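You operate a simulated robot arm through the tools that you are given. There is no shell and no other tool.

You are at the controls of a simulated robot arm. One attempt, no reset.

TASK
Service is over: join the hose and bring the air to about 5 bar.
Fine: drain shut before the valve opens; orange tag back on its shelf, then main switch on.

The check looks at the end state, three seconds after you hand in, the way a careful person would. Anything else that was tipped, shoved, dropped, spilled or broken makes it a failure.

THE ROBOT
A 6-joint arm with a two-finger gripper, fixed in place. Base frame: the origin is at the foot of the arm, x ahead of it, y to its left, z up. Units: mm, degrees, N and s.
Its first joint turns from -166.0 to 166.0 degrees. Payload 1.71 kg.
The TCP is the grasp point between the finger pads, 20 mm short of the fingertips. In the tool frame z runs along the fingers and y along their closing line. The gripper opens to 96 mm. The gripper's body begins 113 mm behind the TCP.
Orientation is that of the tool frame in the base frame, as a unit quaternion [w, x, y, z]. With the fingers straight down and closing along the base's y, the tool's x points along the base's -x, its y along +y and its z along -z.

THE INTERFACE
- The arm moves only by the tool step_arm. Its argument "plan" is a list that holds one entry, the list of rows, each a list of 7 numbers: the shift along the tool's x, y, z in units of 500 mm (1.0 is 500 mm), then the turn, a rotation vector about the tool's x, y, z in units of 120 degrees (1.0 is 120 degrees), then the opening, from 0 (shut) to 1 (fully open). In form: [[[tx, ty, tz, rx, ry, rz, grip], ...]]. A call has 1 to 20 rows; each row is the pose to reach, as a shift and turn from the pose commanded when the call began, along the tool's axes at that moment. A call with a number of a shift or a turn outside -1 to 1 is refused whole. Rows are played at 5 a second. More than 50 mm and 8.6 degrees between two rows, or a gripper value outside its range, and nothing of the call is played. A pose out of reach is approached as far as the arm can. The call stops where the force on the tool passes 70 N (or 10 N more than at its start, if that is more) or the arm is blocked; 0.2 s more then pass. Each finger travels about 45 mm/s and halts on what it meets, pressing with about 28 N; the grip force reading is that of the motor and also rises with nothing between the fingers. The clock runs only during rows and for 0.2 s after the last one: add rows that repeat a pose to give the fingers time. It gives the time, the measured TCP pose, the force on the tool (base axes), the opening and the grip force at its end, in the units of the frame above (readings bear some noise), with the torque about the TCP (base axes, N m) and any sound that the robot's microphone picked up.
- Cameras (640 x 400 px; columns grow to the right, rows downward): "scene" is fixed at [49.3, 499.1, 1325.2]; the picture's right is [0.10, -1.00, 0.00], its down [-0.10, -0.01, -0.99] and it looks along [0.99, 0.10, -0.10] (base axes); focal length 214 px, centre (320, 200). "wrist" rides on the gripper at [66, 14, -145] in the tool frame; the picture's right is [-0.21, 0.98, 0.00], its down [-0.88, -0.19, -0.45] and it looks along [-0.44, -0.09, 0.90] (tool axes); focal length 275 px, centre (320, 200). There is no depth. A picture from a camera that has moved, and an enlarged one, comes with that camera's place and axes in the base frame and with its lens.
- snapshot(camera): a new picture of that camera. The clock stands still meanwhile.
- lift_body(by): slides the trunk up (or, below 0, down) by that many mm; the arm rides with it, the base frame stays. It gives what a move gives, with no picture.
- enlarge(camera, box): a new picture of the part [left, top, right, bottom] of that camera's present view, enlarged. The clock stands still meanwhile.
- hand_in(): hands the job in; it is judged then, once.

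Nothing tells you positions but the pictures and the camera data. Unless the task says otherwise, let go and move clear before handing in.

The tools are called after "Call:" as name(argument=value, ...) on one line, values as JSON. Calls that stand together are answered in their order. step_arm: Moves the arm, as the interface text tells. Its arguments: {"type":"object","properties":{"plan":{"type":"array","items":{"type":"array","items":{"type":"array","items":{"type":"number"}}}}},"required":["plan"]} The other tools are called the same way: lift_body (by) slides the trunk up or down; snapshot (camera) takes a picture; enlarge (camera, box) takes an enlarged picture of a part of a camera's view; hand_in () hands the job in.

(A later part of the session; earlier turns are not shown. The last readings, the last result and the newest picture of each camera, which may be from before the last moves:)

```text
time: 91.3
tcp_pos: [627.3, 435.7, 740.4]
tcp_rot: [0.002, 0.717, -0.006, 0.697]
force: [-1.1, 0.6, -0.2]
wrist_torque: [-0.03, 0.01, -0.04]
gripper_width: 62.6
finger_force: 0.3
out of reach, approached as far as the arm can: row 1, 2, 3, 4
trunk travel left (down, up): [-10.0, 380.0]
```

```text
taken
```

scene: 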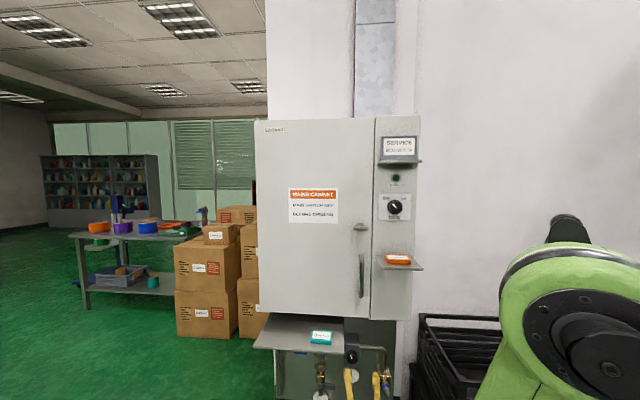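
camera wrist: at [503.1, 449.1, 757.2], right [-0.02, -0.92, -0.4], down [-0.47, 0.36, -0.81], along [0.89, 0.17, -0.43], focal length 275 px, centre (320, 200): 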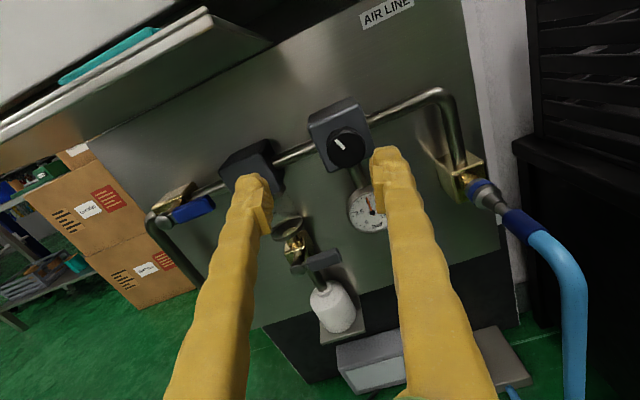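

Call:
step_arm(plan=[[[0.02, 0.02, -0.04, 0, -0.06, 0, 0.65], [0.04, 0.05, -0.09, 0, -0.12, 0, 0.65], [0.07, 0.08, -0.14, 0, -0.18, 0, 0.65], [0.1, 0.1, -0.18, 0, -0.24, 0, 0.65], [0.12, 0.12, -0.22, 0, -0.3, 0, 0.65], [0.12, 0.12, -0.24, 0, -0.36, 0, 0.65], [0.12, 0.12, -0.24, 0, -0.36, 0, 0.65]]])

Call:
lift_body(by=190)

Call:
snapshot(camera="wrist")

Call:
snapshot(camera="scene")

```text
time: 92.9
tcp_pos: [510.9, 376.2, 802.1]
tcp_rot: [-0.002, 0.924, -0.006, 0.383]
force: [0.5, 0.7, 0.1]
wrist_torque: [-0.04, -0.04, -0.02]
gripper_width: 62.4
finger_force: 0.1
trunk travel left (down, up): [-10.0, 380.0]
```

```text
time: 95.0
tcp_pos: [510.1, 375.3, 990.6]
tcp_rot: [-0.002, 0.923, -0.006, 0.385]
force: [-1.2, 0.4, 0.4]
wrist_torque: [0.0, 0.0, 0.04]
gripper_width: 62.3
finger_force: 0.0
trunk travel left (down, up): [-200.0, 190.0]
```

```text
taken
camera wrist: at [452.4, 361.2, 1140.7], right [-0.16, -0.98, -0.15], down [-0.93, 0.2, -0.31], along [0.33, 0.1, -0.94], focal length 275 px, centre (320, 200)
```

wrist: 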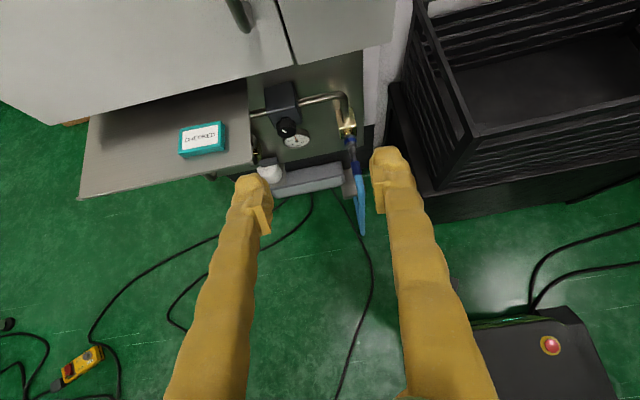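

```text
taken
```

scene: 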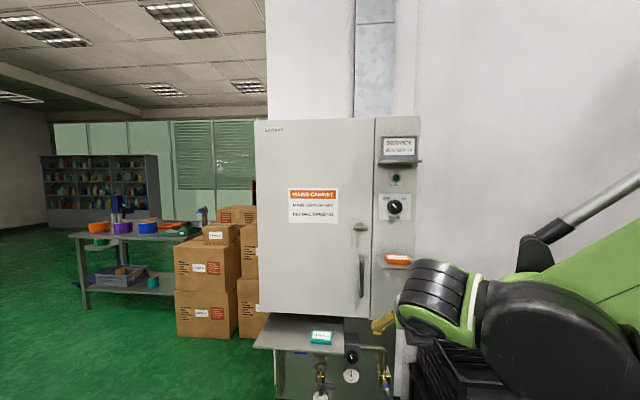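

Call:
step_arm(plan=[[[0.06, 0.02, -0.06, 0, 0, 0, 0.8], [0.12, 0.04, -0.12, 0, 0, 0, 0.9], [0.18, 0.06, -0.18, 0, 0, 0, 1], [0.24, 0.08, -0.24, 0, 0, 0, 1], [0.269, 0.09, -0.268, 0, 0, 0, 1], [0.319, 0.09, -0.218, 0, 0, 0, 1], [0.368, 0.09, -0.169, 0, 0, 0, 1], [0.368, 0.09, -0.169, 0, 0, 0, 1]]])

Call:
snapshot(camera="wrist")

Call:
enlarge(camera="wrist", box=[220, 60, 420, 185])

```text
time: 96.8
tcp_pos: [581.1, 324.6, 1183.4]
tcp_rot: [-0.001, 0.923, -0.007, 0.384]
force: [0.1, -0.4, 0.6]
wrist_torque: [-0.02, 0.02, -0.02]
gripper_width: 96.1
finger_force: 0.0
trunk travel left (down, up): [-200.0, 190.0]
```

```text
taken
camera wrist: at [523.3, 310.9, 1331.3], right [-0.16, -0.98, -0.15], down [-0.93, 0.2, -0.31], along [0.33, 0.09, -0.94], focal length 275 px, centre (320, 200)
```

wrist: 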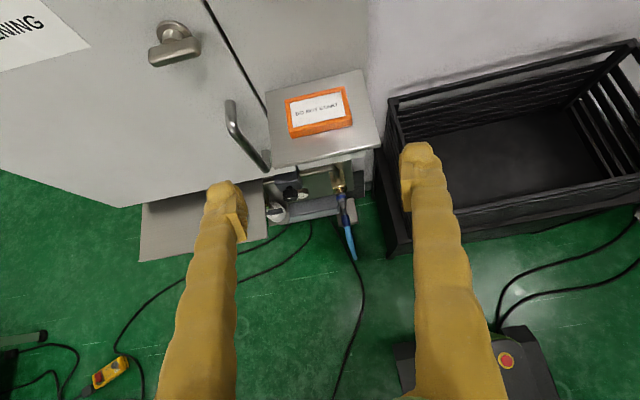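

```text
3.20 times, centred on (320, 122) of wrist
camera zoom: at [523.3, 310.9, 1331.3], right [-0.16, -0.98, -0.15], down [-0.93, 0.2, -0.31], along [0.33, 0.09, -0.94], focal length 881 px, centre (320, 448)
```

zoom: 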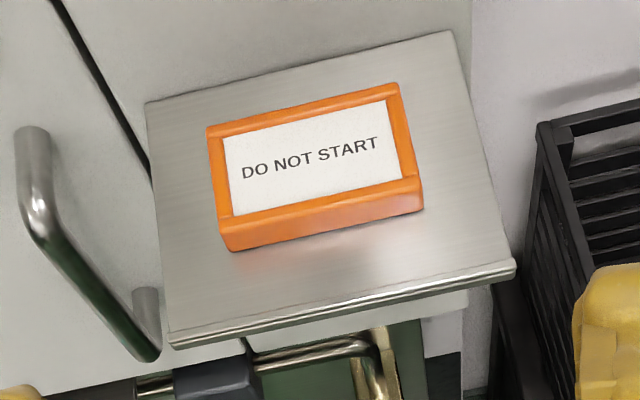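

The tag spans x 692–730, y 289–355 and z 1070–1084.5. I'll approach above it with the 45° tool, then lower to straddle it in y.

Call:
step_arm(plan=[[[0.03, 0.002, 0.083, 0, 0, 0, 1], [0.065, 0.005, 0.166, 0, 0, 0, 1], [0.0983, 0.005, 0.249, 0, 0, 0, 1], [0.0983, 0.005, 0.249, 0, 0, 0, 1]]])

Call:
snapshot(camera="wrist")

Call:
enlarge(camera="scene", box=[350, 210, 446, 270])

```text
time: 97.8
tcp_pos: [702.8, 325.2, 1129.0]
tcp_rot: [-0.002, 0.924, -0.006, 0.383]
force: [-0.3, 0.4, 0.3]
wrist_torque: [-0.03, 0.02, -0.06]
gripper_width: 96.0
finger_force: 0.0
trunk travel left (down, up): [-200.0, 190.0]
```

```text
taken
camera wrist: at [644.0, 311.5, 1276.7], right [-0.15, -0.98, -0.15], down [-0.93, 0.2, -0.31], along [0.33, 0.09, -0.94], focal length 275 px, centre (320, 200)
```

wrist: 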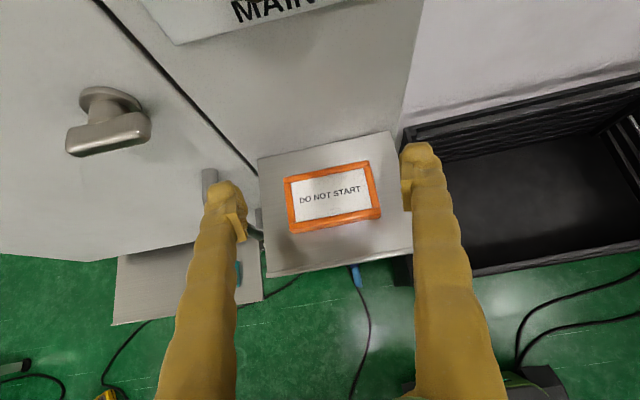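

```text
6.67 times, centred on (398, 240) of scene
camera zoom: at [49.3, 499.1, 1325.2], right [0.1, -1.0, 0.0], down [-0.1, -0.01, -0.99], along [0.99, 0.1, -0.1], focal length 1430 px, centre (-200, -67)
```

zoom: 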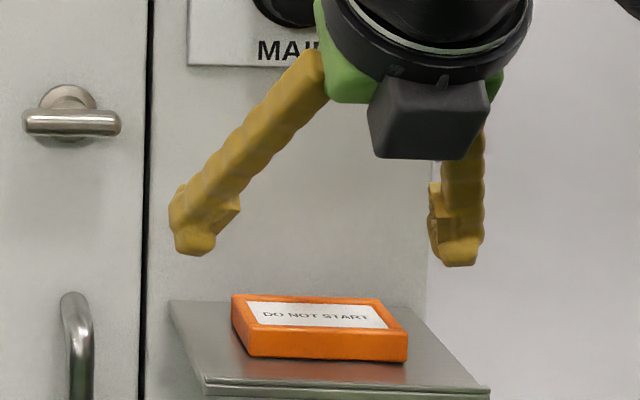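

Call:
step_arm(plan=[[[-0.02, 0.004, 0.02, 0, 0, 0, 1], [-0.035, 0.004, 0.037, 0, 0, 0, 1], [-0.048, 0.004, 0.051, 0, 0, 0, 1], [-0.048, 0.004, 0.051, 0, 0, 0, 1]]])

Call:
snapshot(camera="wrist")

Call:
enlarge(camera="scene", box=[350, 210, 446, 270])

```text
time: 98.8
tcp_pos: [702.7, 323.2, 1093.7]
tcp_rot: [-0.001, 0.924, -0.006, 0.383]
force: [-0.6, 0.0, -0.1]
wrist_torque: [0.01, 0.01, 0.03]
gripper_width: 95.9
finger_force: 0.1
trunk travel left (down, up): [-200.0, 190.0]
```

```text
taken
camera wrist: at [644.3, 309.4, 1243.1], right [-0.16, -0.98, -0.15], down [-0.93, 0.2, -0.31], along [0.33, 0.1, -0.94], focal length 275 px, centre (320, 200)
```

wrist: 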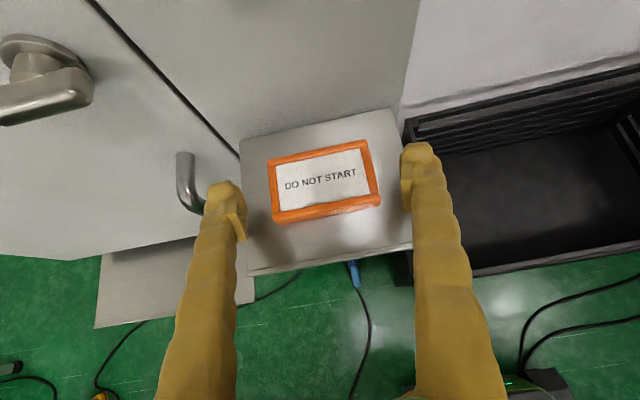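

```text
6.67 times, centred on (398, 240) of scene
camera zoom: at [49.3, 499.1, 1325.2], right [0.1, -1.0, 0.0], down [-0.1, -0.01, -0.99], along [0.99, 0.1, -0.1], focal length 1430 px, centre (-200, -67)
```

zoom: 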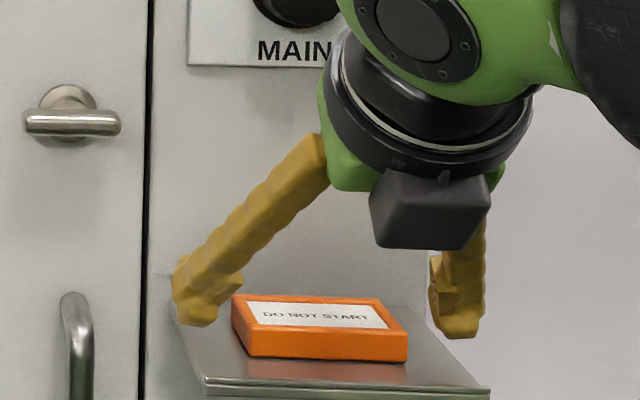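

Call:
step_arm(plan=[[[0, 0, 0, 0, 0, 0, 0.85], [0, 0, 0, 0, 0, 0, 0.75], [0, 0, 0, 0, 0, 0, 0.65], [0, 0, 0, 0, 0, 0, 0.55], [0, 0, 0, 0, 0, 0, 0.55], [0, 0, 0, 0, 0, 0, 0.55]]])

Call:
enlarge(camera="scene", box=[350, 210, 446, 270])

Call:
snapshot(camera="wrist")

```text
time: 100.2
tcp_pos: [700.7, 322.2, 1099.2]
tcp_rot: [-0.003, 0.922, -0.006, 0.387]
force: [7.0, -0.8, 48.7]
wrist_torque: [-0.61, -0.35, 0.04]
gripper_width: 47.2
finger_force: 0.0
trunk travel left (down, up): [-200.0, 190.0]
```

```text
6.67 times, centred on (398, 240) of scene
camera zoom: at [49.3, 499.1, 1325.2], right [0.1, -1.0, 0.0], down [-0.1, -0.01, -0.99], along [0.99, 0.1, -0.1], focal length 1430 px, centre (-200, -67)
```

zoom: 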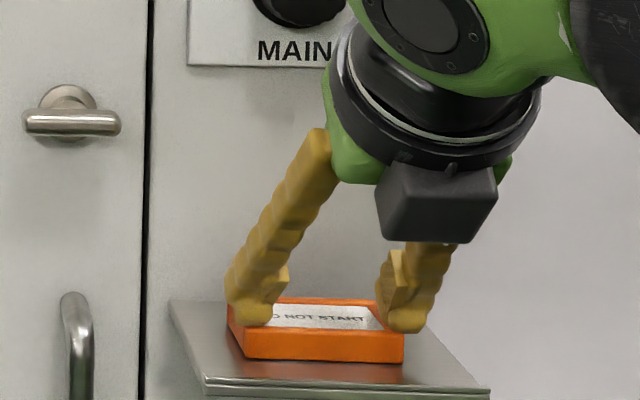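

```text
taken
camera wrist: at [641.0, 308.3, 1247.2], right [-0.15, -0.98, -0.15], down [-0.93, 0.2, -0.31], along [0.33, 0.1, -0.94], focal length 275 px, centre (320, 200)
```

wrist: 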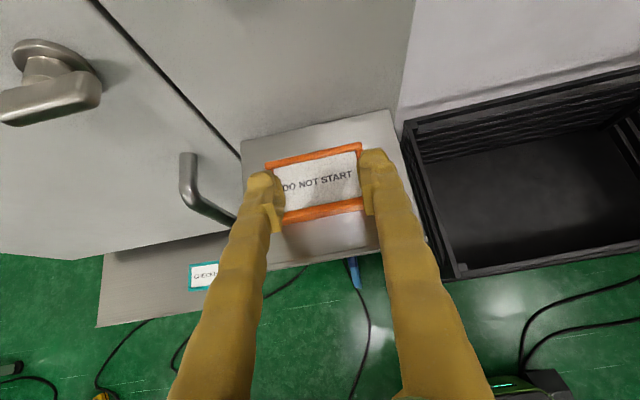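

The fingertips rode up onto the tag's bevelled edge. I'll lift, open, steepen the tilt by about 10° and come down lower.

Call:
step_arm(plan=[[[0.014, 0, -0.014, 0, 0, 0, 0.55], [0.03, 0, -0.03, 0, 0, 0, 0.8], [0.03, 0, -0.03, 0, -0.04, 0, 1], [0.03, 0, -0.03, 0, -0.083, 0, 1], [0.03, 0, -0.03, 0, -0.083, 0, 1]]])

Call:
snapshot(camera="wrist")

Call:
enlarge(camera="scene", box=[350, 210, 446, 270])

```text
time: 101.4
tcp_pos: [703.1, 322.4, 1116.0]
tcp_rot: [-0.002, 0.953, -0.005, 0.302]
force: [0.6, -0.1, 0.2]
wrist_torque: [-0.01, 0.03, -0.03]
gripper_width: 96.1
finger_force: 0.2
trunk travel left (down, up): [-200.0, 190.0]
```

```text
taken
camera wrist: at [672.3, 309.1, 1271.4], right [-0.18, -0.98, -0.13], down [-0.97, 0.2, -0.14], along [0.16, 0.1, -0.98], focal length 275 px, centre (320, 200)
```

wrist: 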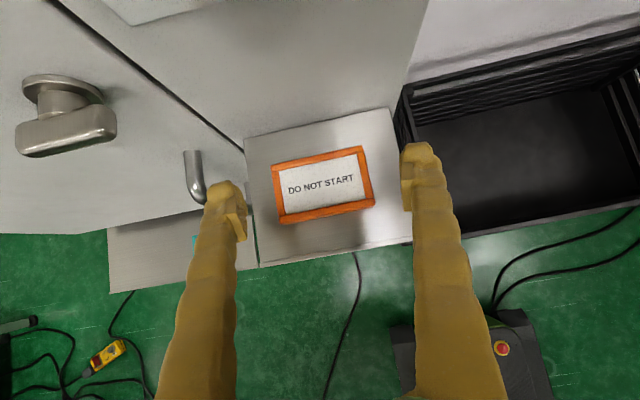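

```text
6.67 times, centred on (398, 240) of scene
camera zoom: at [49.3, 499.1, 1325.2], right [0.1, -1.0, 0.0], down [-0.1, -0.01, -0.99], along [0.99, 0.1, -0.1], focal length 1430 px, centre (-200, -67)
```

zoom: 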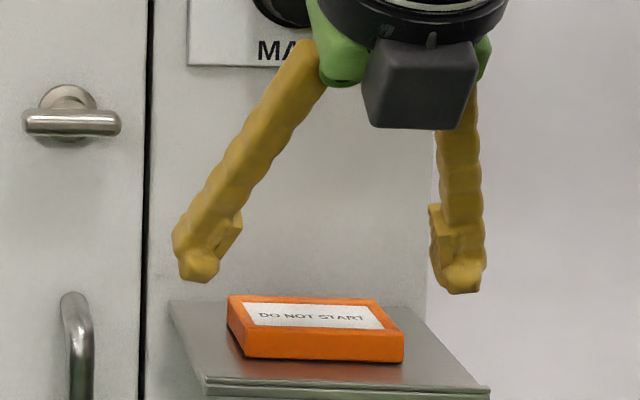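

Call:
step_arm(plan=[[[-0.01, -0.003, 0.023, 0, 0, 0, 1], [-0.0165, -0.003, 0.039, 0, 0, 0, 1], [-0.0206, -0.003, 0.0467, 0, 0, 0, 1], [-0.0206, -0.003, 0.0467, 0, 0, 0, 1]]])

Call:
enlarge(camera="scene", box=[350, 210, 446, 270])

```text
time: 102.4
tcp_pos: [708.5, 324.4, 1091.5]
tcp_rot: [-0.002, 0.953, -0.006, 0.302]
force: [-1.4, -0.4, 0.5]
wrist_torque: [0.02, 0.01, 0.0]
gripper_width: 96.0
finger_force: 0.1
trunk travel left (down, up): [-200.0, 190.0]
```

```text
6.67 times, centred on (398, 240) of scene
camera zoom: at [49.3, 499.1, 1325.2], right [0.1, -1.0, 0.0], down [-0.1, -0.01, -0.99], along [0.99, 0.1, -0.1], focal length 1430 px, centre (-200, -67)
```

zoom: 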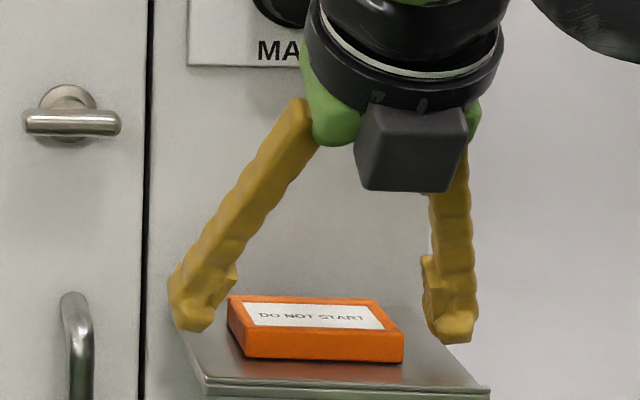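

Call:
step_arm(plan=[[[-0.0023, 0, 0.0033, 0, 0, 0, 1], [-0.0046, 0, 0.0065, 0, 0, 0, 1], [-0.0046, 0, 0.0065, 0, 0, 0, 1]]])

```text
time: 103.2
tcp_pos: [708.6, 325.1, 1085.9]
tcp_rot: [-0.002, 0.953, -0.006, 0.303]
force: [-0.5, 0.2, 0.8]
wrist_torque: [-0.01, 0.01, -0.01]
gripper_width: 96.1
finger_force: 0.0
trunk travel left (down, up): [-200.0, 190.0]
```

Call:
step_arm(plan=[[[-0.0018, 0, 0.0025, 0, 0, 0, 1], [-0.0035, 0, 0.0049, 0, 0, 0, 1], [-0.0035, 0, 0.0049, 0, 0, 0, 1]]])

Call:
enlarge(camera="scene", box=[350, 210, 446, 270])

Call:
snapshot(camera="wrist")

```text
time: 104.0
tcp_pos: [706.6, 324.0, 1082.2]
tcp_rot: [-0.002, 0.953, -0.006, 0.302]
force: [-0.3, -0.3, -0.7]
wrist_torque: [0.03, 0.02, -0.01]
gripper_width: 95.9
finger_force: 0.0
trunk travel left (down, up): [-200.0, 190.0]
```

```text
6.67 times, centred on (398, 240) of scene
camera zoom: at [49.3, 499.1, 1325.2], right [0.1, -1.0, 0.0], down [-0.1, -0.01, -0.99], along [0.99, 0.1, -0.1], focal length 1430 px, centre (-200, -67)
```

zoom: 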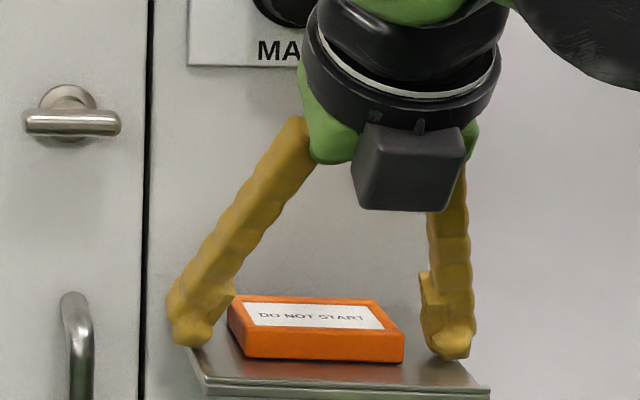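

```text
taken
camera wrist: at [676.2, 310.6, 1238.9], right [-0.18, -0.98, -0.13], down [-0.97, 0.2, -0.14], along [0.16, 0.1, -0.98], focal length 275 px, centre (320, 200)
```

wrist: 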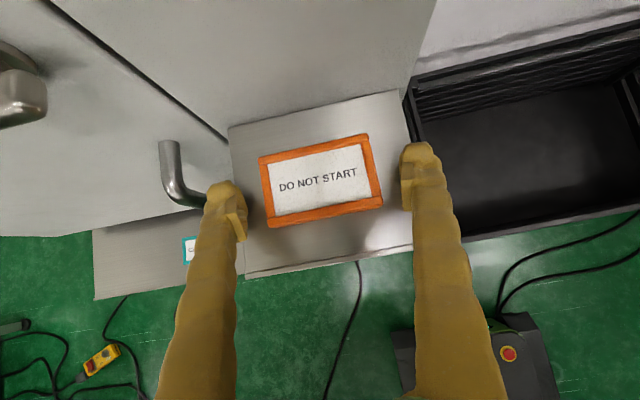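

Call:
step_arm(plan=[[[0, 0, 0, 0, 0, 0, 0.85], [0, 0, 0, 0, 0, 0, 0.75], [0, 0, 0, 0, 0, 0, 0.65], [0, 0, 0, 0, 0, 0, 0.6], [0, 0, 0, 0, 0, 0, 0.6]]])

Call:
enlarge(camera="scene", box=[350, 210, 446, 270])

Call:
snapshot(camera="wrist")

```text
time: 105.2
tcp_pos: [706.8, 323.5, 1083.1]
tcp_rot: [-0.003, 0.953, -0.006, 0.303]
force: [1.3, -7.0, 29.5]
wrist_torque: [-0.69, -0.12, 0.03]
gripper_width: 69.9
finger_force: 28.2
trunk travel left (down, up): [-200.0, 190.0]
```

```text
6.67 times, centred on (398, 240) of scene
camera zoom: at [49.3, 499.1, 1325.2], right [0.1, -1.0, 0.0], down [-0.1, -0.01, -0.99], along [0.99, 0.1, -0.1], focal length 1430 px, centre (-200, -67)
```

zoom: 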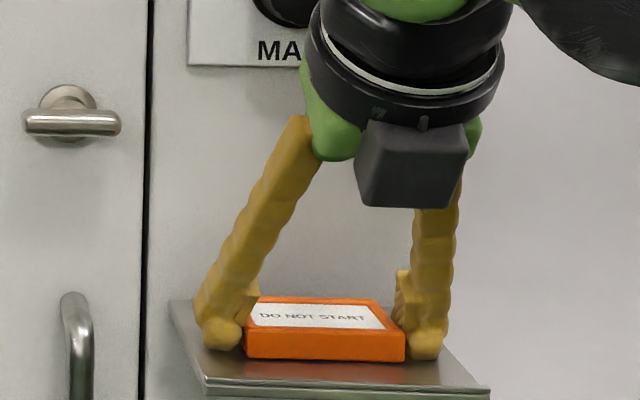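

```text
taken
camera wrist: at [675.1, 309.8, 1240.5], right [-0.18, -0.98, -0.13], down [-0.97, 0.2, -0.14], along [0.16, 0.1, -0.98], focal length 275 px, centre (320, 200)
```

wrist: 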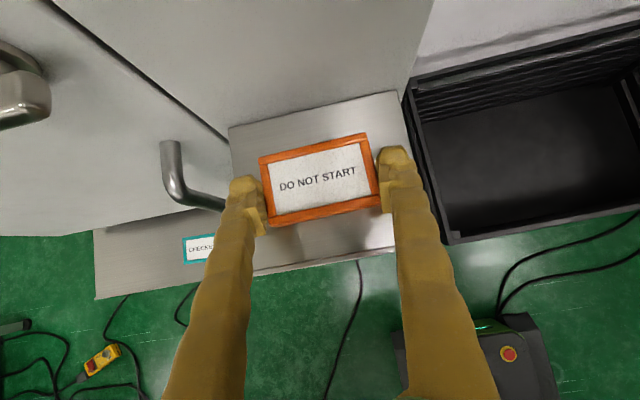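

The tag is gripped by its sides at 70 mm width. I'll lift it gently.

Call:
step_arm(plan=[[[0.004, 0, -0.006, 0, 0, 0, 0.5], [0.01, 0, -0.014, 0, 0, 0, 0.5], [0.03, 0, -0.043, 0, 0, 0, 0.5], [0.06, 0, -0.085, 0, 0, 0, 0.5], [0.06, 0, -0.085, 0, 0, 0, 0.5]]])

Call:
snapshot(camera="wrist")

Call:
enlarge(camera="scene", box=[350, 210, 446, 270])

```text
time: 106.4
tcp_pos: [708.1, 325.1, 1135.6]
tcp_rot: [-0.002, 0.953, -0.006, 0.303]
force: [0.4, 0.1, -0.3]
wrist_torque: [0.03, -0.05, 0.0]
gripper_width: 69.6
finger_force: 27.7
trunk travel left (down, up): [-200.0, 190.0]
```

```text
taken
camera wrist: at [677.0, 311.5, 1292.0], right [-0.18, -0.98, -0.13], down [-0.97, 0.2, -0.14], along [0.16, 0.1, -0.98], focal length 275 px, centre (320, 200)
```

wrist: 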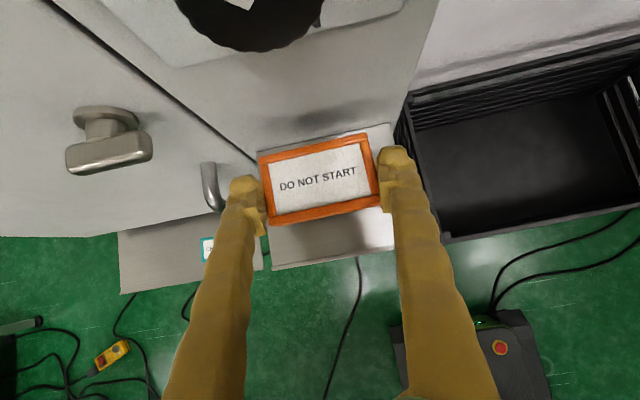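

```text
6.67 times, centred on (398, 240) of scene
camera zoom: at [49.3, 499.1, 1325.2], right [0.1, -1.0, 0.0], down [-0.1, -0.01, -0.99], along [0.99, 0.1, -0.1], focal length 1430 px, centre (-200, -67)
```

zoom: 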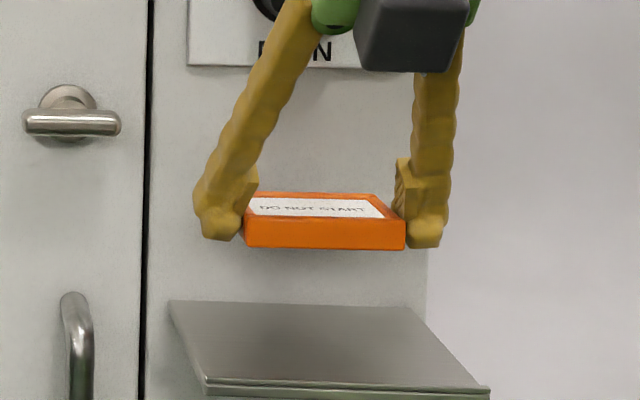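

The tag is lifted level. I'll pull back from the cabinet, carry it left in front of the door and stop before going down to the lower shelf.

Call:
step_arm(plan=[[[-0.057, 0, -0.04, 0, 0, 0, 0.5], [-0.114, 0, -0.081, 0, 0, 0, 0.5], [-0.171, 0, -0.121, 0, 0, 0, 0.5], [-0.2285, 0, -0.1616, 0, 0, 0, 0.5], [-0.2285, -0.07, -0.1616, 0, 0, 0, 0.5], [-0.2285, -0.14, -0.1616, 0, 0, 0, 0.5], [-0.2285, -0.22, -0.1616, 0, 0, 0, 0.5], [-0.2285, -0.3, -0.1616, 0, 0, 0, 0.5], [-0.2285, -0.38, -0.1616, 0, 0, 0, 0.5], [-0.2285, -0.46, -0.1616, 0, 0, 0, 0.5], [-0.2285, -0.54, -0.1616, 0, 0, 0, 0.5], [-0.2285, -0.62, -0.1616, 0, 0, 0, 0.5], [-0.2285, -0.68, -0.1616, 0, 0, 0, 0.5], [-0.2285, -0.7, -0.1616, 0, 0, 0, 0.5], [-0.2285, -0.7, -0.1616, 0, 0, 0, 0.5]]])

Call:
snapshot(camera="wrist")

Call:
snapshot(camera="scene")

```text
time: 109.6
tcp_pos: [572.4, 675.2, 1136.2]
tcp_rot: [-0.002, 0.953, -0.007, 0.303]
force: [-0.4, -0.4, 0.5]
wrist_torque: [-0.01, -0.01, 0.01]
gripper_width: 69.2
finger_force: 27.6
trunk travel left (down, up): [-200.0, 190.0]
```

```text
taken
camera wrist: at [540.7, 660.4, 1292.9], right [-0.18, -0.98, -0.13], down [-0.97, 0.2, -0.14], along [0.16, 0.1, -0.98], focal length 275 px, centre (320, 200)
```

wrist: 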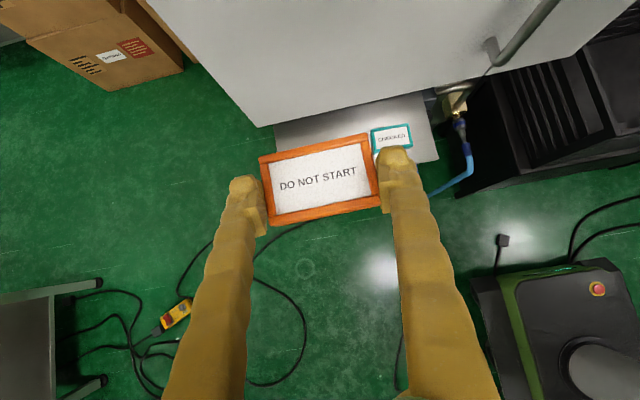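

```text
taken
```

scene: 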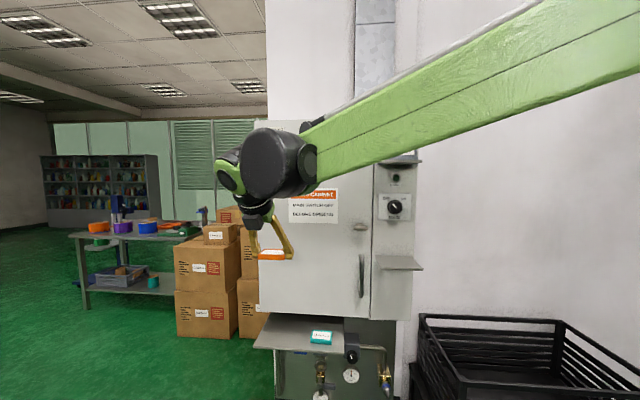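

I'll lower the trunk to bring the tag straight down in front of the lower shelf.

Call:
lift_body(by=-190)

Call:
snapshot(camera="wrist")

Call:
snapshot(camera="scene")

```text
time: 111.7
tcp_pos: [572.2, 673.8, 946.6]
tcp_rot: [-0.002, 0.953, -0.006, 0.303]
force: [0.2, -0.7, 0.1]
wrist_torque: [0.01, 0.01, -0.03]
gripper_width: 69.2
finger_force: 28.1
trunk travel left (down, up): [-10.0, 380.0]
```

```text
taken
camera wrist: at [540.4, 660.1, 1103.2], right [-0.18, -0.98, -0.13], down [-0.97, 0.2, -0.14], along [0.16, 0.1, -0.98], focal length 275 px, centre (320, 200)
```

wrist: 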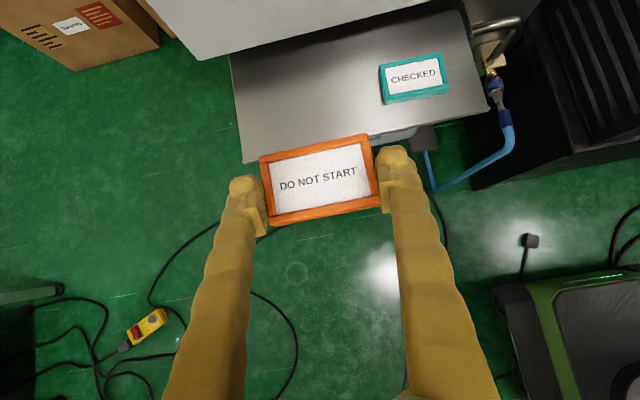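

```text
taken
```

scene: 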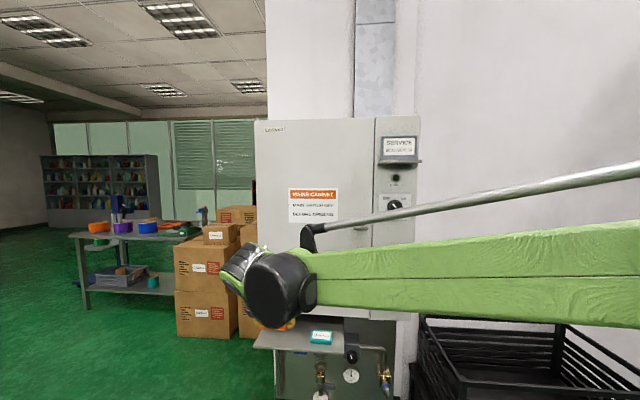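

Call:
step_arm(plan=[[[0.05, 0, 0.04, 0, 0, 0, 0.5], [0.08, 0, 0.11, 0, 0, 0, 0.5], [0.092, 0, 0.18, 0, 0, 0, 0.5], [0.092, 0, 0.25, 0, 0, 0, 0.5], [0.092, 0, 0.3017, 0, 0, 0, 0.5], [0.092, 0, 0.3017, 0, 0, 0, 0.5]]])

Call:
snapshot(camera="wrist")

Call:
enlarge(camera="scene", box=[240, 280, 380, 370])

```text
time: 113.1
tcp_pos: [698.4, 673.7, 850.9]
tcp_rot: [-0.002, 0.953, -0.007, 0.302]
force: [-0.9, -0.8, -0.2]
wrist_torque: [-0.02, 0.01, 0.0]
gripper_width: 69.0
finger_force: 28.2
trunk travel left (down, up): [-10.0, 380.0]
```

```text
taken
camera wrist: at [666.6, 659.6, 1007.1], right [-0.18, -0.98, -0.13], down [-0.97, 0.2, -0.14], along [0.16, 0.1, -0.98], focal length 275 px, centre (320, 200)
```

wrist: 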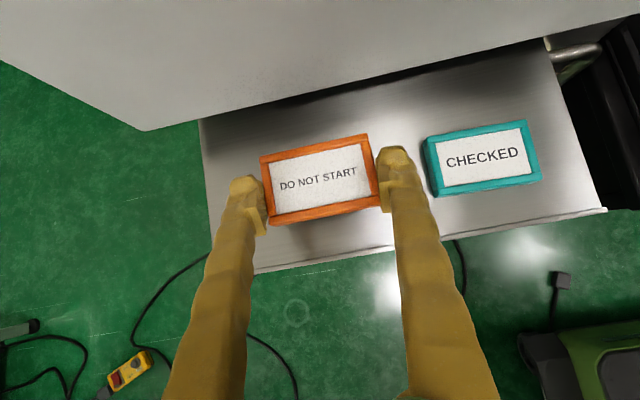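

```text
4.44 times, centred on (310, 325) of scene
camera zoom: at [49.3, 499.1, 1325.2], right [0.1, -1.0, 0.0], down [-0.1, -0.01, -0.99], along [0.99, 0.1, -0.1], focal length 953 px, centre (364, -356)
```

zoom: 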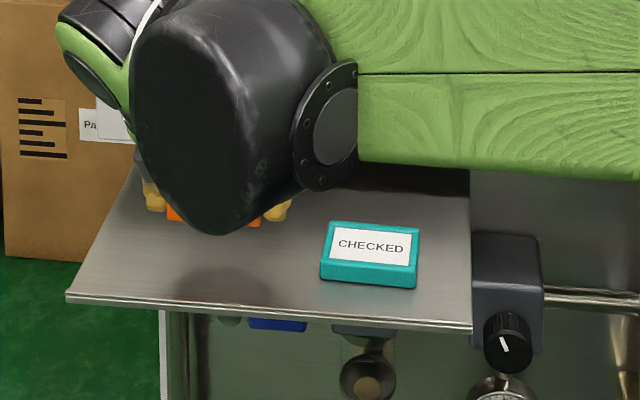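

Call:
step_arm(plan=[[[-0.01, -0.015, 0.014, 0, 0, 0, 0.5], [-0.02, -0.03, 0.028, 0, 0, 0, 0.5], [-0.0323, -0.03, 0.0457, 0, 0, 0, 0.5], [-0.0323, -0.03, 0.0457, 0, 0, 0, 0.5]]])

Call:
step_arm(plan=[[[-0.0023, 0, 0.0033, 0, 0, 0, 0.5], [-0.0046, 0, 0.0065, 0, 0, 0, 0.5], [-0.0046, 0, 0.0065, 0, 0, 0, 0.5]]])

```text
time: 114.1
tcp_pos: [696.7, 688.2, 822.8]
tcp_rot: [-0.001, 0.953, -0.007, 0.302]
force: [-0.4, -1.0, -0.3]
wrist_torque: [-0.01, 0.0, 0.0]
gripper_width: 69.1
finger_force: 28.1
trunk travel left (down, up): [-10.0, 380.0]
```

```text
time: 114.9
tcp_pos: [696.9, 687.8, 819.1]
tcp_rot: [-0.002, 0.953, -0.006, 0.302]
force: [0.0, 0.6, -0.4]
wrist_torque: [0.03, -0.01, -0.01]
gripper_width: 69.3
finger_force: 28.1
trunk travel left (down, up): [-10.0, 380.0]
```

Call:
step_arm(plan=[[[-0.0023, 0, 0.0033, 0, 0, 0, 0.5], [-0.0046, 0, 0.0065, 0, 0, 0, 0.5], [-0.0046, 0, 0.0065, 0, 0, 0, 0.5]]])

Call:
snapshot(camera="wrist")

```text
time: 115.7
tcp_pos: [697.4, 688.9, 813.7]
tcp_rot: [-0.002, 0.953, -0.006, 0.303]
force: [-0.1, 0.5, -0.5]
wrist_torque: [-0.02, -0.01, 0.0]
gripper_width: 69.0
finger_force: 27.8
trunk travel left (down, up): [-10.0, 380.0]
```

```text
taken
camera wrist: at [665.6, 674.9, 970.6], right [-0.18, -0.98, -0.13], down [-0.97, 0.2, -0.14], along [0.16, 0.1, -0.98], focal length 275 px, centre (320, 200)
```

wrist: 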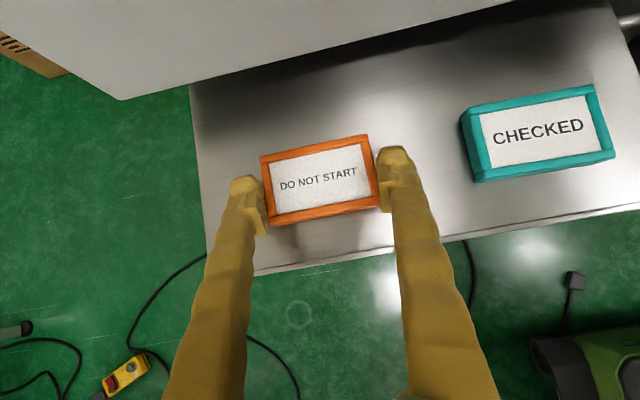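

Call:
step_arm(plan=[[[-0.0018, 0, 0.0025, 0, 0, 0, 0.5], [-0.0035, 0, 0.0049, 0, 0, 0, 0.5], [-0.0035, 0, 0.0049, 0, 0, 0, 0.5]]])

Call:
step_arm(plan=[[[-0.0018, 0, 0.0025, 0, 0, 0, 0.5], [-0.0035, 0, 0.0049, 0, 0, 0, 0.5], [-0.0035, 0, 0.0049, 0, 0, 0, 0.5]]])

```text
time: 116.5
tcp_pos: [696.7, 689.5, 813.3]
tcp_rot: [-0.001, 0.953, -0.006, 0.303]
force: [4.6, 1.6, 16.0]
wrist_torque: [-0.52, -0.13, 0.16]
gripper_width: 69.1
finger_force: 27.9
trunk travel left (down, up): [-10.0, 380.0]
```

```text
time: 117.3
tcp_pos: [695.9, 688.4, 811.0]
tcp_rot: [-0.002, 0.953, -0.006, 0.304]
force: [11.7, 12.0, 52.8]
wrist_torque: [-0.56, -0.07, 0.23]
gripper_width: 69.3
finger_force: 27.8
trunk travel left (down, up): [-10.0, 380.0]
```

The tag touched the shelf and is now pressed harder than needed. I'll ease up and open slightly to release it.

Call:
step_arm(plan=[[[0.0037, 0, -0.0053, 0, 0, 0, 0.5], [0.0037, 0, -0.0053, 0, 0, 0, 0.5]]])

Call:
step_arm(plan=[[[0, 0, 0, 0, 0, 0, 0.76], [0, 0, 0, 0, 0, 0, 0.8], [0, 0, 0, 0, 0, 0, 0.84], [0, 0, 0, 0, 0, 0, 0.84]]])

Call:
snapshot(camera="wrist")

```text
time: 117.9
tcp_pos: [694.8, 688.8, 810.7]
tcp_rot: [-0.002, 0.953, -0.006, 0.302]
force: [0.3, -0.3, 19.2]
wrist_torque: [-0.14, 0.03, 0.05]
gripper_width: 69.3
finger_force: 27.3
trunk travel left (down, up): [-10.0, 380.0]
```

```text
time: 118.9
tcp_pos: [697.0, 688.1, 810.6]
tcp_rot: [-0.002, 0.953, -0.006, 0.303]
force: [0.0, 0.5, -0.1]
wrist_torque: [-0.04, 0.0, 0.0]
gripper_width: 80.5
finger_force: 0.0
trunk travel left (down, up): [-10.0, 380.0]
```

```text
taken
camera wrist: at [664.7, 674.3, 967.1], right [-0.18, -0.98, -0.13], down [-0.97, 0.2, -0.14], along [0.16, 0.1, -0.98], focal length 275 px, centre (320, 200)
```

wrist: 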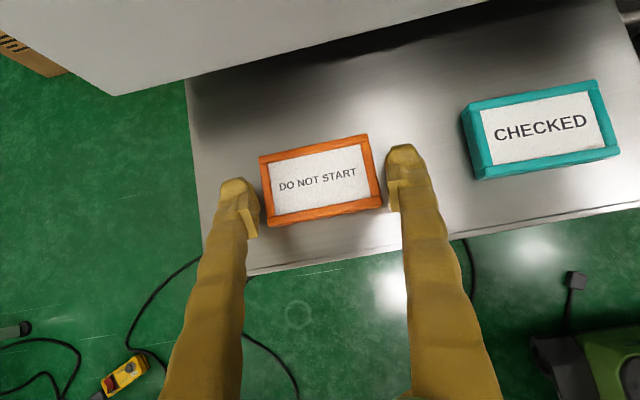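

The tag rests on the shelf. I'll withdraw up and back, then raise the trunk for the main switch.

Call:
step_arm(plan=[[[0.01, 0, -0.03, 0, 0, 0, 0.84], [0.03, 0, -0.09, 0, 0, 0, 0.84], [0.0, 0, -0.17, 0, 0, 0, 0.84], [-0.04, 0, -0.25, 0, 0, 0, 0.84], [-0.06, 0, -0.33, 0, 0, 0, 0.7], [-0.06, 0, -0.38, 0, 0, 0, 0.7], [-0.06, 0, -0.38, 0, 0, 0, 0.7]]])

Call:
snapshot(camera="wrist")

Call:
lift_body(by=330)

Call:
snapshot(camera="scene")

```text
time: 120.5
tcp_pos: [561.3, 690.0, 949.9]
tcp_rot: [-0.002, 0.953, -0.006, 0.302]
force: [0.2, -0.5, -0.1]
wrist_torque: [0.05, -0.02, 0.02]
gripper_width: 67.2
finger_force: 0.1
trunk travel left (down, up): [-10.0, 380.0]
```

```text
taken
camera wrist: at [530.9, 675.8, 1105.0], right [-0.18, -0.98, -0.13], down [-0.97, 0.2, -0.14], along [0.16, 0.1, -0.98], focal length 275 px, centre (320, 200)
```

wrist: 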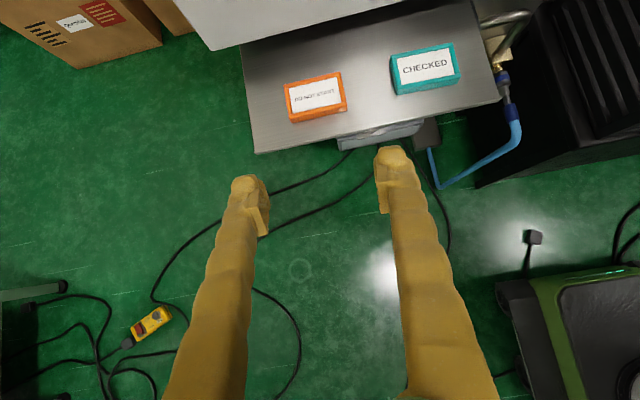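

```text
time: 123.7
tcp_pos: [562.7, 688.9, 1277.9]
tcp_rot: [-0.002, 0.953, -0.007, 0.302]
force: [0.8, -0.1, -0.3]
wrist_torque: [0.02, 0.01, -0.01]
gripper_width: 67.3
finger_force: 0.1
trunk travel left (down, up): [-340.0, 50.0]
```

```text
taken
```

scene: 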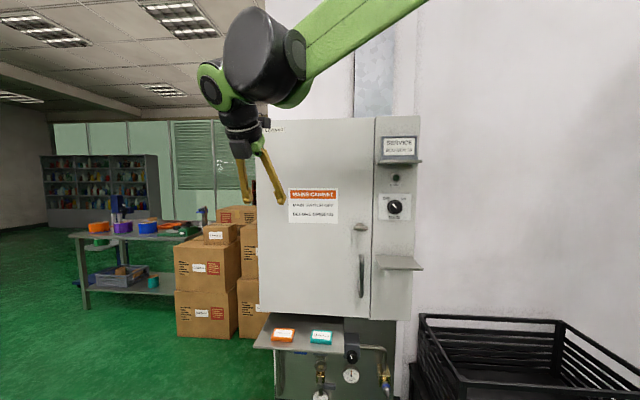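

The orange tag is on the tag shelf next to the teal one. Next is the main switch, so I'll level the tool and move in front of the knob near y=331, z=1236.

Call:
step_arm(plan=[[[0.006, 0.08, 0.0, 0, 0.05, 0, 0.6], [0.012, 0.16, 0.0, 0, 0.1, 0, 0.6], [0.018, 0.24, 0.02, 0, 0.15, 0, 0.6], [0.024, 0.32, 0.04, 0, 0.2, 0, 0.6], [0.03, 0.4, 0.06, 0, 0.25, 0, 0.6], [0.036, 0.48, 0.08, 0, 0.3, 0, 0.6], [0.042, 0.56, 0.1, 0, 0.35, 0, 0.6], [0.05, 0.64, 0.115, 0, 0.4, 0, 0.6], [0.0566, 0.715, 0.128, 0, 0.455, 0, 0.6], [0.0566, 0.715, 0.128, 0, 0.455, 0, 0.6]]])

Call:
snapshot(camera="wrist")

Call:
snapshot(camera="scene")

```text
time: 125.9
tcp_pos: [621.2, 330.7, 1240.8]
tcp_rot: [0.002, 0.708, -0.006, 0.706]
force: [0.0, 0.3, -0.4]
wrist_torque: [-0.01, -0.03, 0.02]
gripper_width: 57.6
finger_force: 0.0
trunk travel left (down, up): [-340.0, 50.0]
```

```text
taken
camera wrist: at [475.1, 317.9, 1306.5], right [-0.01, -0.98, -0.21], down [-0.45, 0.2, -0.87], along [0.9, 0.09, -0.44], focal length 275 px, centre (320, 200)
```

wrist: 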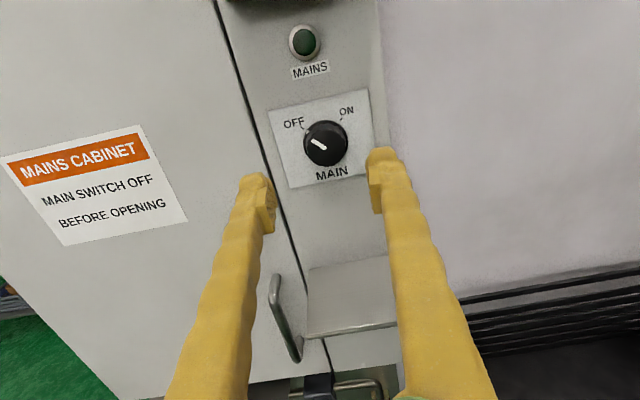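

```text
taken
```

scene: 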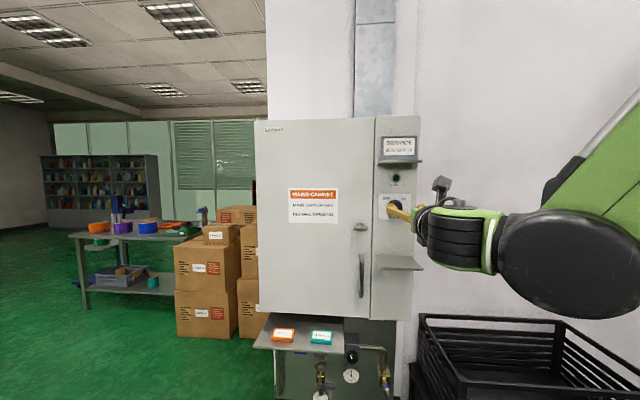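

Call:
step_arm(plan=[[[-0.005, 0.004, 0.05, 0, 0, 0, 0.75], [-0.009, 0.008, 0.1, 0, 0, 0, 0.75], [-0.009, 0.008, 0.14, 0, 0, 0, 0.75], [-0.009, 0.008, 0.14, 0, 0, 0, 0.75]]])

Call:
snapshot(camera="wrist")

Call:
enlarge(camera="scene", box=[360, 170, 440, 230])

```text
time: 126.9
tcp_pos: [690.8, 328.0, 1235.6]
tcp_rot: [0.001, 0.708, -0.007, 0.706]
force: [0.5, -0.2, -1.1]
wrist_torque: [0.02, 0.0, 0.04]
gripper_width: 71.9
finger_force: 0.0
trunk travel left (down, up): [-340.0, 50.0]
```

```text
taken
camera wrist: at [543.9, 316.0, 1301.4], right [-0.01, -0.98, -0.21], down [-0.45, 0.2, -0.87], along [0.9, 0.09, -0.44], focal length 275 px, centre (320, 200)
```

wrist: 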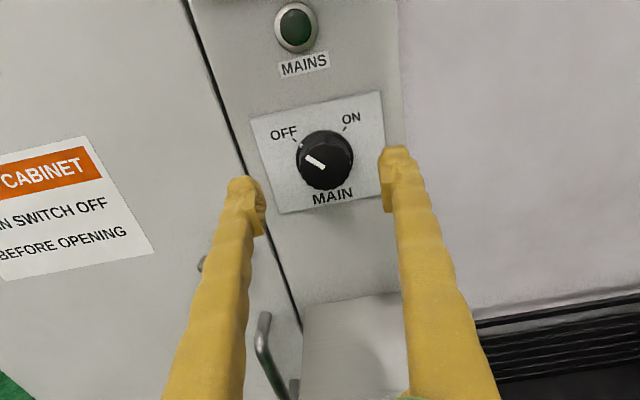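

```text
6.67 times, centred on (400, 200) of scene
camera zoom: at [49.3, 499.1, 1325.2], right [0.1, -1.0, 0.0], down [-0.1, -0.01, -0.99], along [0.99, 0.1, -0.1], focal length 1430 px, centre (-213, 200)
```

zoom: 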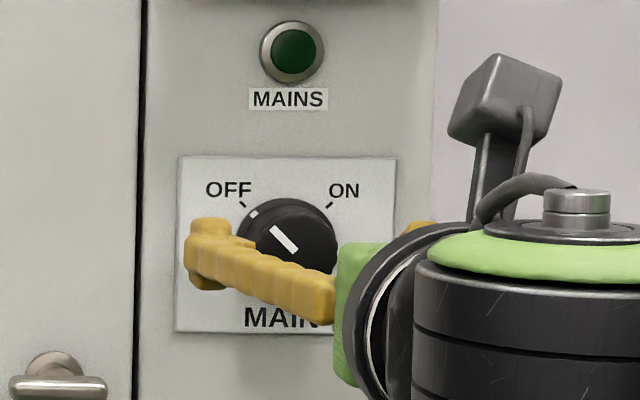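

Call:
step_arm(plan=[[[0.002, 0.0084, 0.03, 0, 0, 0, 0.75], [0.004, 0.0084, 0.065, 0, 0, 0, 0.75], [0.004, 0.0084, 0.088, 0, 0, 0, 0.75], [0.004, 0.0084, 0.088, 0, 0, 0, 0.75]]])

Call:
snapshot(camera="wrist")

```text
time: 127.9
tcp_pos: [733.5, 321.6, 1236.1]
tcp_rot: [0.001, 0.708, -0.006, 0.706]
force: [0.6, 0.1, -0.3]
wrist_torque: [0.01, -0.03, -0.02]
gripper_width: 71.9
finger_force: 0.1
trunk travel left (down, up): [-340.0, 50.0]
```

```text
taken
camera wrist: at [588.1, 310.4, 1302.7], right [-0.01, -0.98, -0.21], down [-0.45, 0.2, -0.87], along [0.9, 0.09, -0.44], focal length 275 px, centre (320, 200)
```

wrist: 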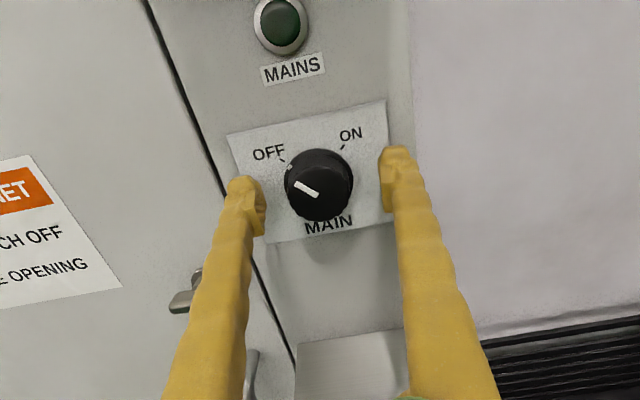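

Call:
step_arm(plan=[[[0, 0, 0.004, 0, 0, 0, 0.6], [0, 0, 0.004, 0, 0, 0, 0.5], [0, 0, 0.004, 0, 0, 0, 0.4], [0, 0, 0.004, 0, 0, 0, 0.3], [0, 0, 0.004, 0, 0, 0, 0.25], [0, 0, 0.004, 0, 0, 0, 0.25]]])

Call:
snapshot(camera="wrist")

```text
time: 129.3
tcp_pos: [735.9, 325.3, 1236.0]
tcp_rot: [0.0, 0.708, -0.004, 0.706]
force: [1.8, 22.9, 6.0]
wrist_torque: [0.16, -0.03, 0.31]
gripper_width: 40.4
finger_force: 35.6
trunk travel left (down, up): [-340.0, 50.0]
```

```text
taken
camera wrist: at [589.8, 312.4, 1302.3], right [-0.01, -0.98, -0.21], down [-0.45, 0.19, -0.87], along [0.9, 0.09, -0.44], focal length 275 px, centre (320, 200)
```

wrist: 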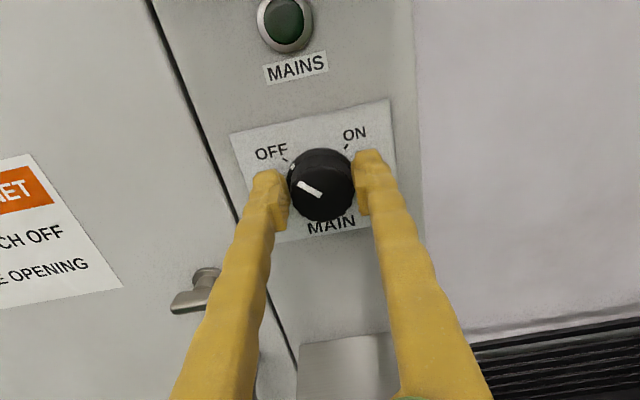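

Call:
step_arm(plan=[[[0, -0.004, 0, 0, 0, 0, 0.2], [0, -0.004, 0, 0, 0, 0.0625, 0.2], [0, -0.004, 0, 0, 0, 0.125, 0.2], [0, -0.004, 0, 0, 0, 0.1875, 0.2], [0, -0.004, 0, 0, 0, 0.25, 0.2], [0, -0.004, 0, 0, 0, 0.25, 0.2]]])

Call:
snapshot(camera="wrist")

```text
time: 130.7
tcp_pos: [737.8, 322.0, 1237.3]
tcp_rot: [-0.18, 0.682, -0.192, 0.682]
force: [-14.5, -23.9, -30.9]
wrist_torque: [-0.2, 0.57, -0.43]
gripper_width: 40.4
finger_force: 35.1
trunk travel left (down, up): [-340.0, 50.0]
```

```text
taken
camera wrist: at [589.8, 278.7, 1286.8], right [-0.01, -0.74, -0.67], down [-0.44, 0.61, -0.66], along [0.9, 0.29, -0.33], focal length 275 px, centre (320, 200)
```

wrist: 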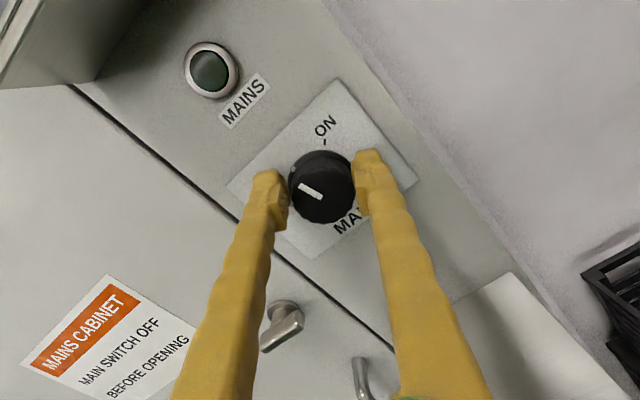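

Call:
step_arm(plan=[[[-0.0023, 0.004, -0.002, 0, 0, 0, 0.2], [-0.0023, 0.004, -0.002, 0, 0, 0.0625, 0.2], [-0.0023, 0.004, -0.002, 0, 0, 0.125, 0.2], [-0.0023, 0.004, -0.002, 0, 0, 0.1875, 0.2], [-0.0023, 0.004, -0.002, 0, 0, 0.25, 0.2], [-0.0023, 0.004, -0.002, 0, 0, 0.25, 0.2]]])

Call:
snapshot(camera="wrist")

```text
time: 132.1
tcp_pos: [736.8, 320.1, 1233.5]
tcp_rot: [-0.352, 0.61, -0.362, 0.611]
force: [9.0, -32.8, -36.2]
wrist_torque: [-0.27, 0.2, -0.45]
gripper_width: 40.2
finger_force: 34.7
trunk travel left (down, up): [-340.0, 50.0]
```

```text
taken
camera wrist: at [589.3, 258.5, 1254.3], right [-0.01, -0.3, -0.95], down [-0.44, 0.86, -0.27], along [0.9, 0.41, -0.14], focal length 275 px, centre (320, 200)
```

wrist: 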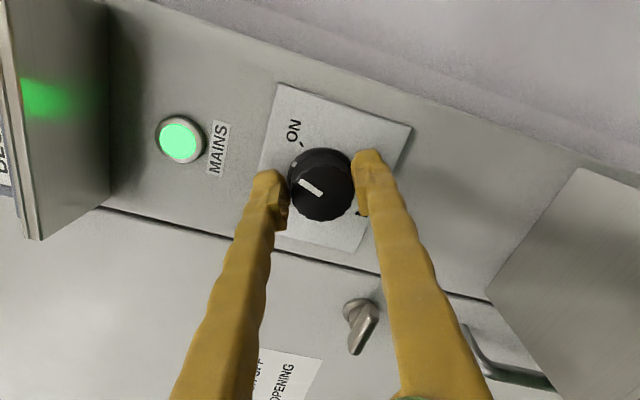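

The green MAINS lamp is lit. I'll complete the turn to the ON mark, about 30° more.

Call:
step_arm(plan=[[[0.001, 0.006, 0, 0, 0, 0, 0.2], [0.001, 0.006, 0, 0, 0, 0.0625, 0.2], [0.001, 0.006, 0, 0, 0, 0.125, 0.2], [0.001, 0.006, 0, 0, 0, 0.1875, 0.2], [0.001, 0.006, 0, 0, 0, 0.25, 0.2], [0.001, 0.006, 0, 0, 0, 0.25, 0.2]]])

Call:
snapshot(camera="wrist")

```text
time: 133.5
tcp_pos: [736.0, 319.3, 1230.3]
tcp_rot: [0.498, -0.497, 0.507, -0.498]
force: [-5.0, -20.3, -51.6]
wrist_torque: [-0.81, 0.69, -0.1]
gripper_width: 40.5
finger_force: 34.9
trunk travel left (down, up): [-340.0, 50.0]
```

```text
taken
camera wrist: at [588.5, 256.5, 1216.9], right [0.0, 0.22, -0.98], down [-0.43, 0.88, 0.2], along [0.9, 0.42, 0.09], focal length 275 px, centre (320, 200)
```

wrist: 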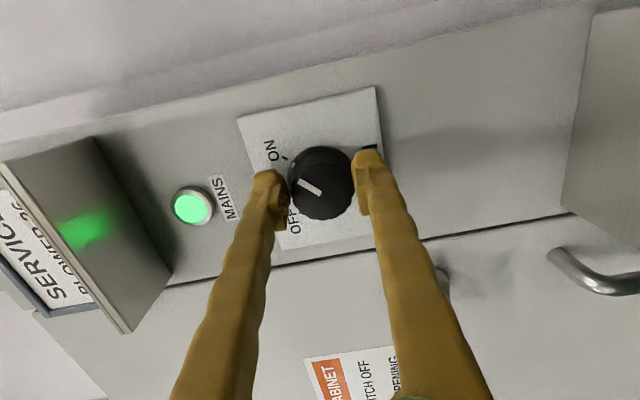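

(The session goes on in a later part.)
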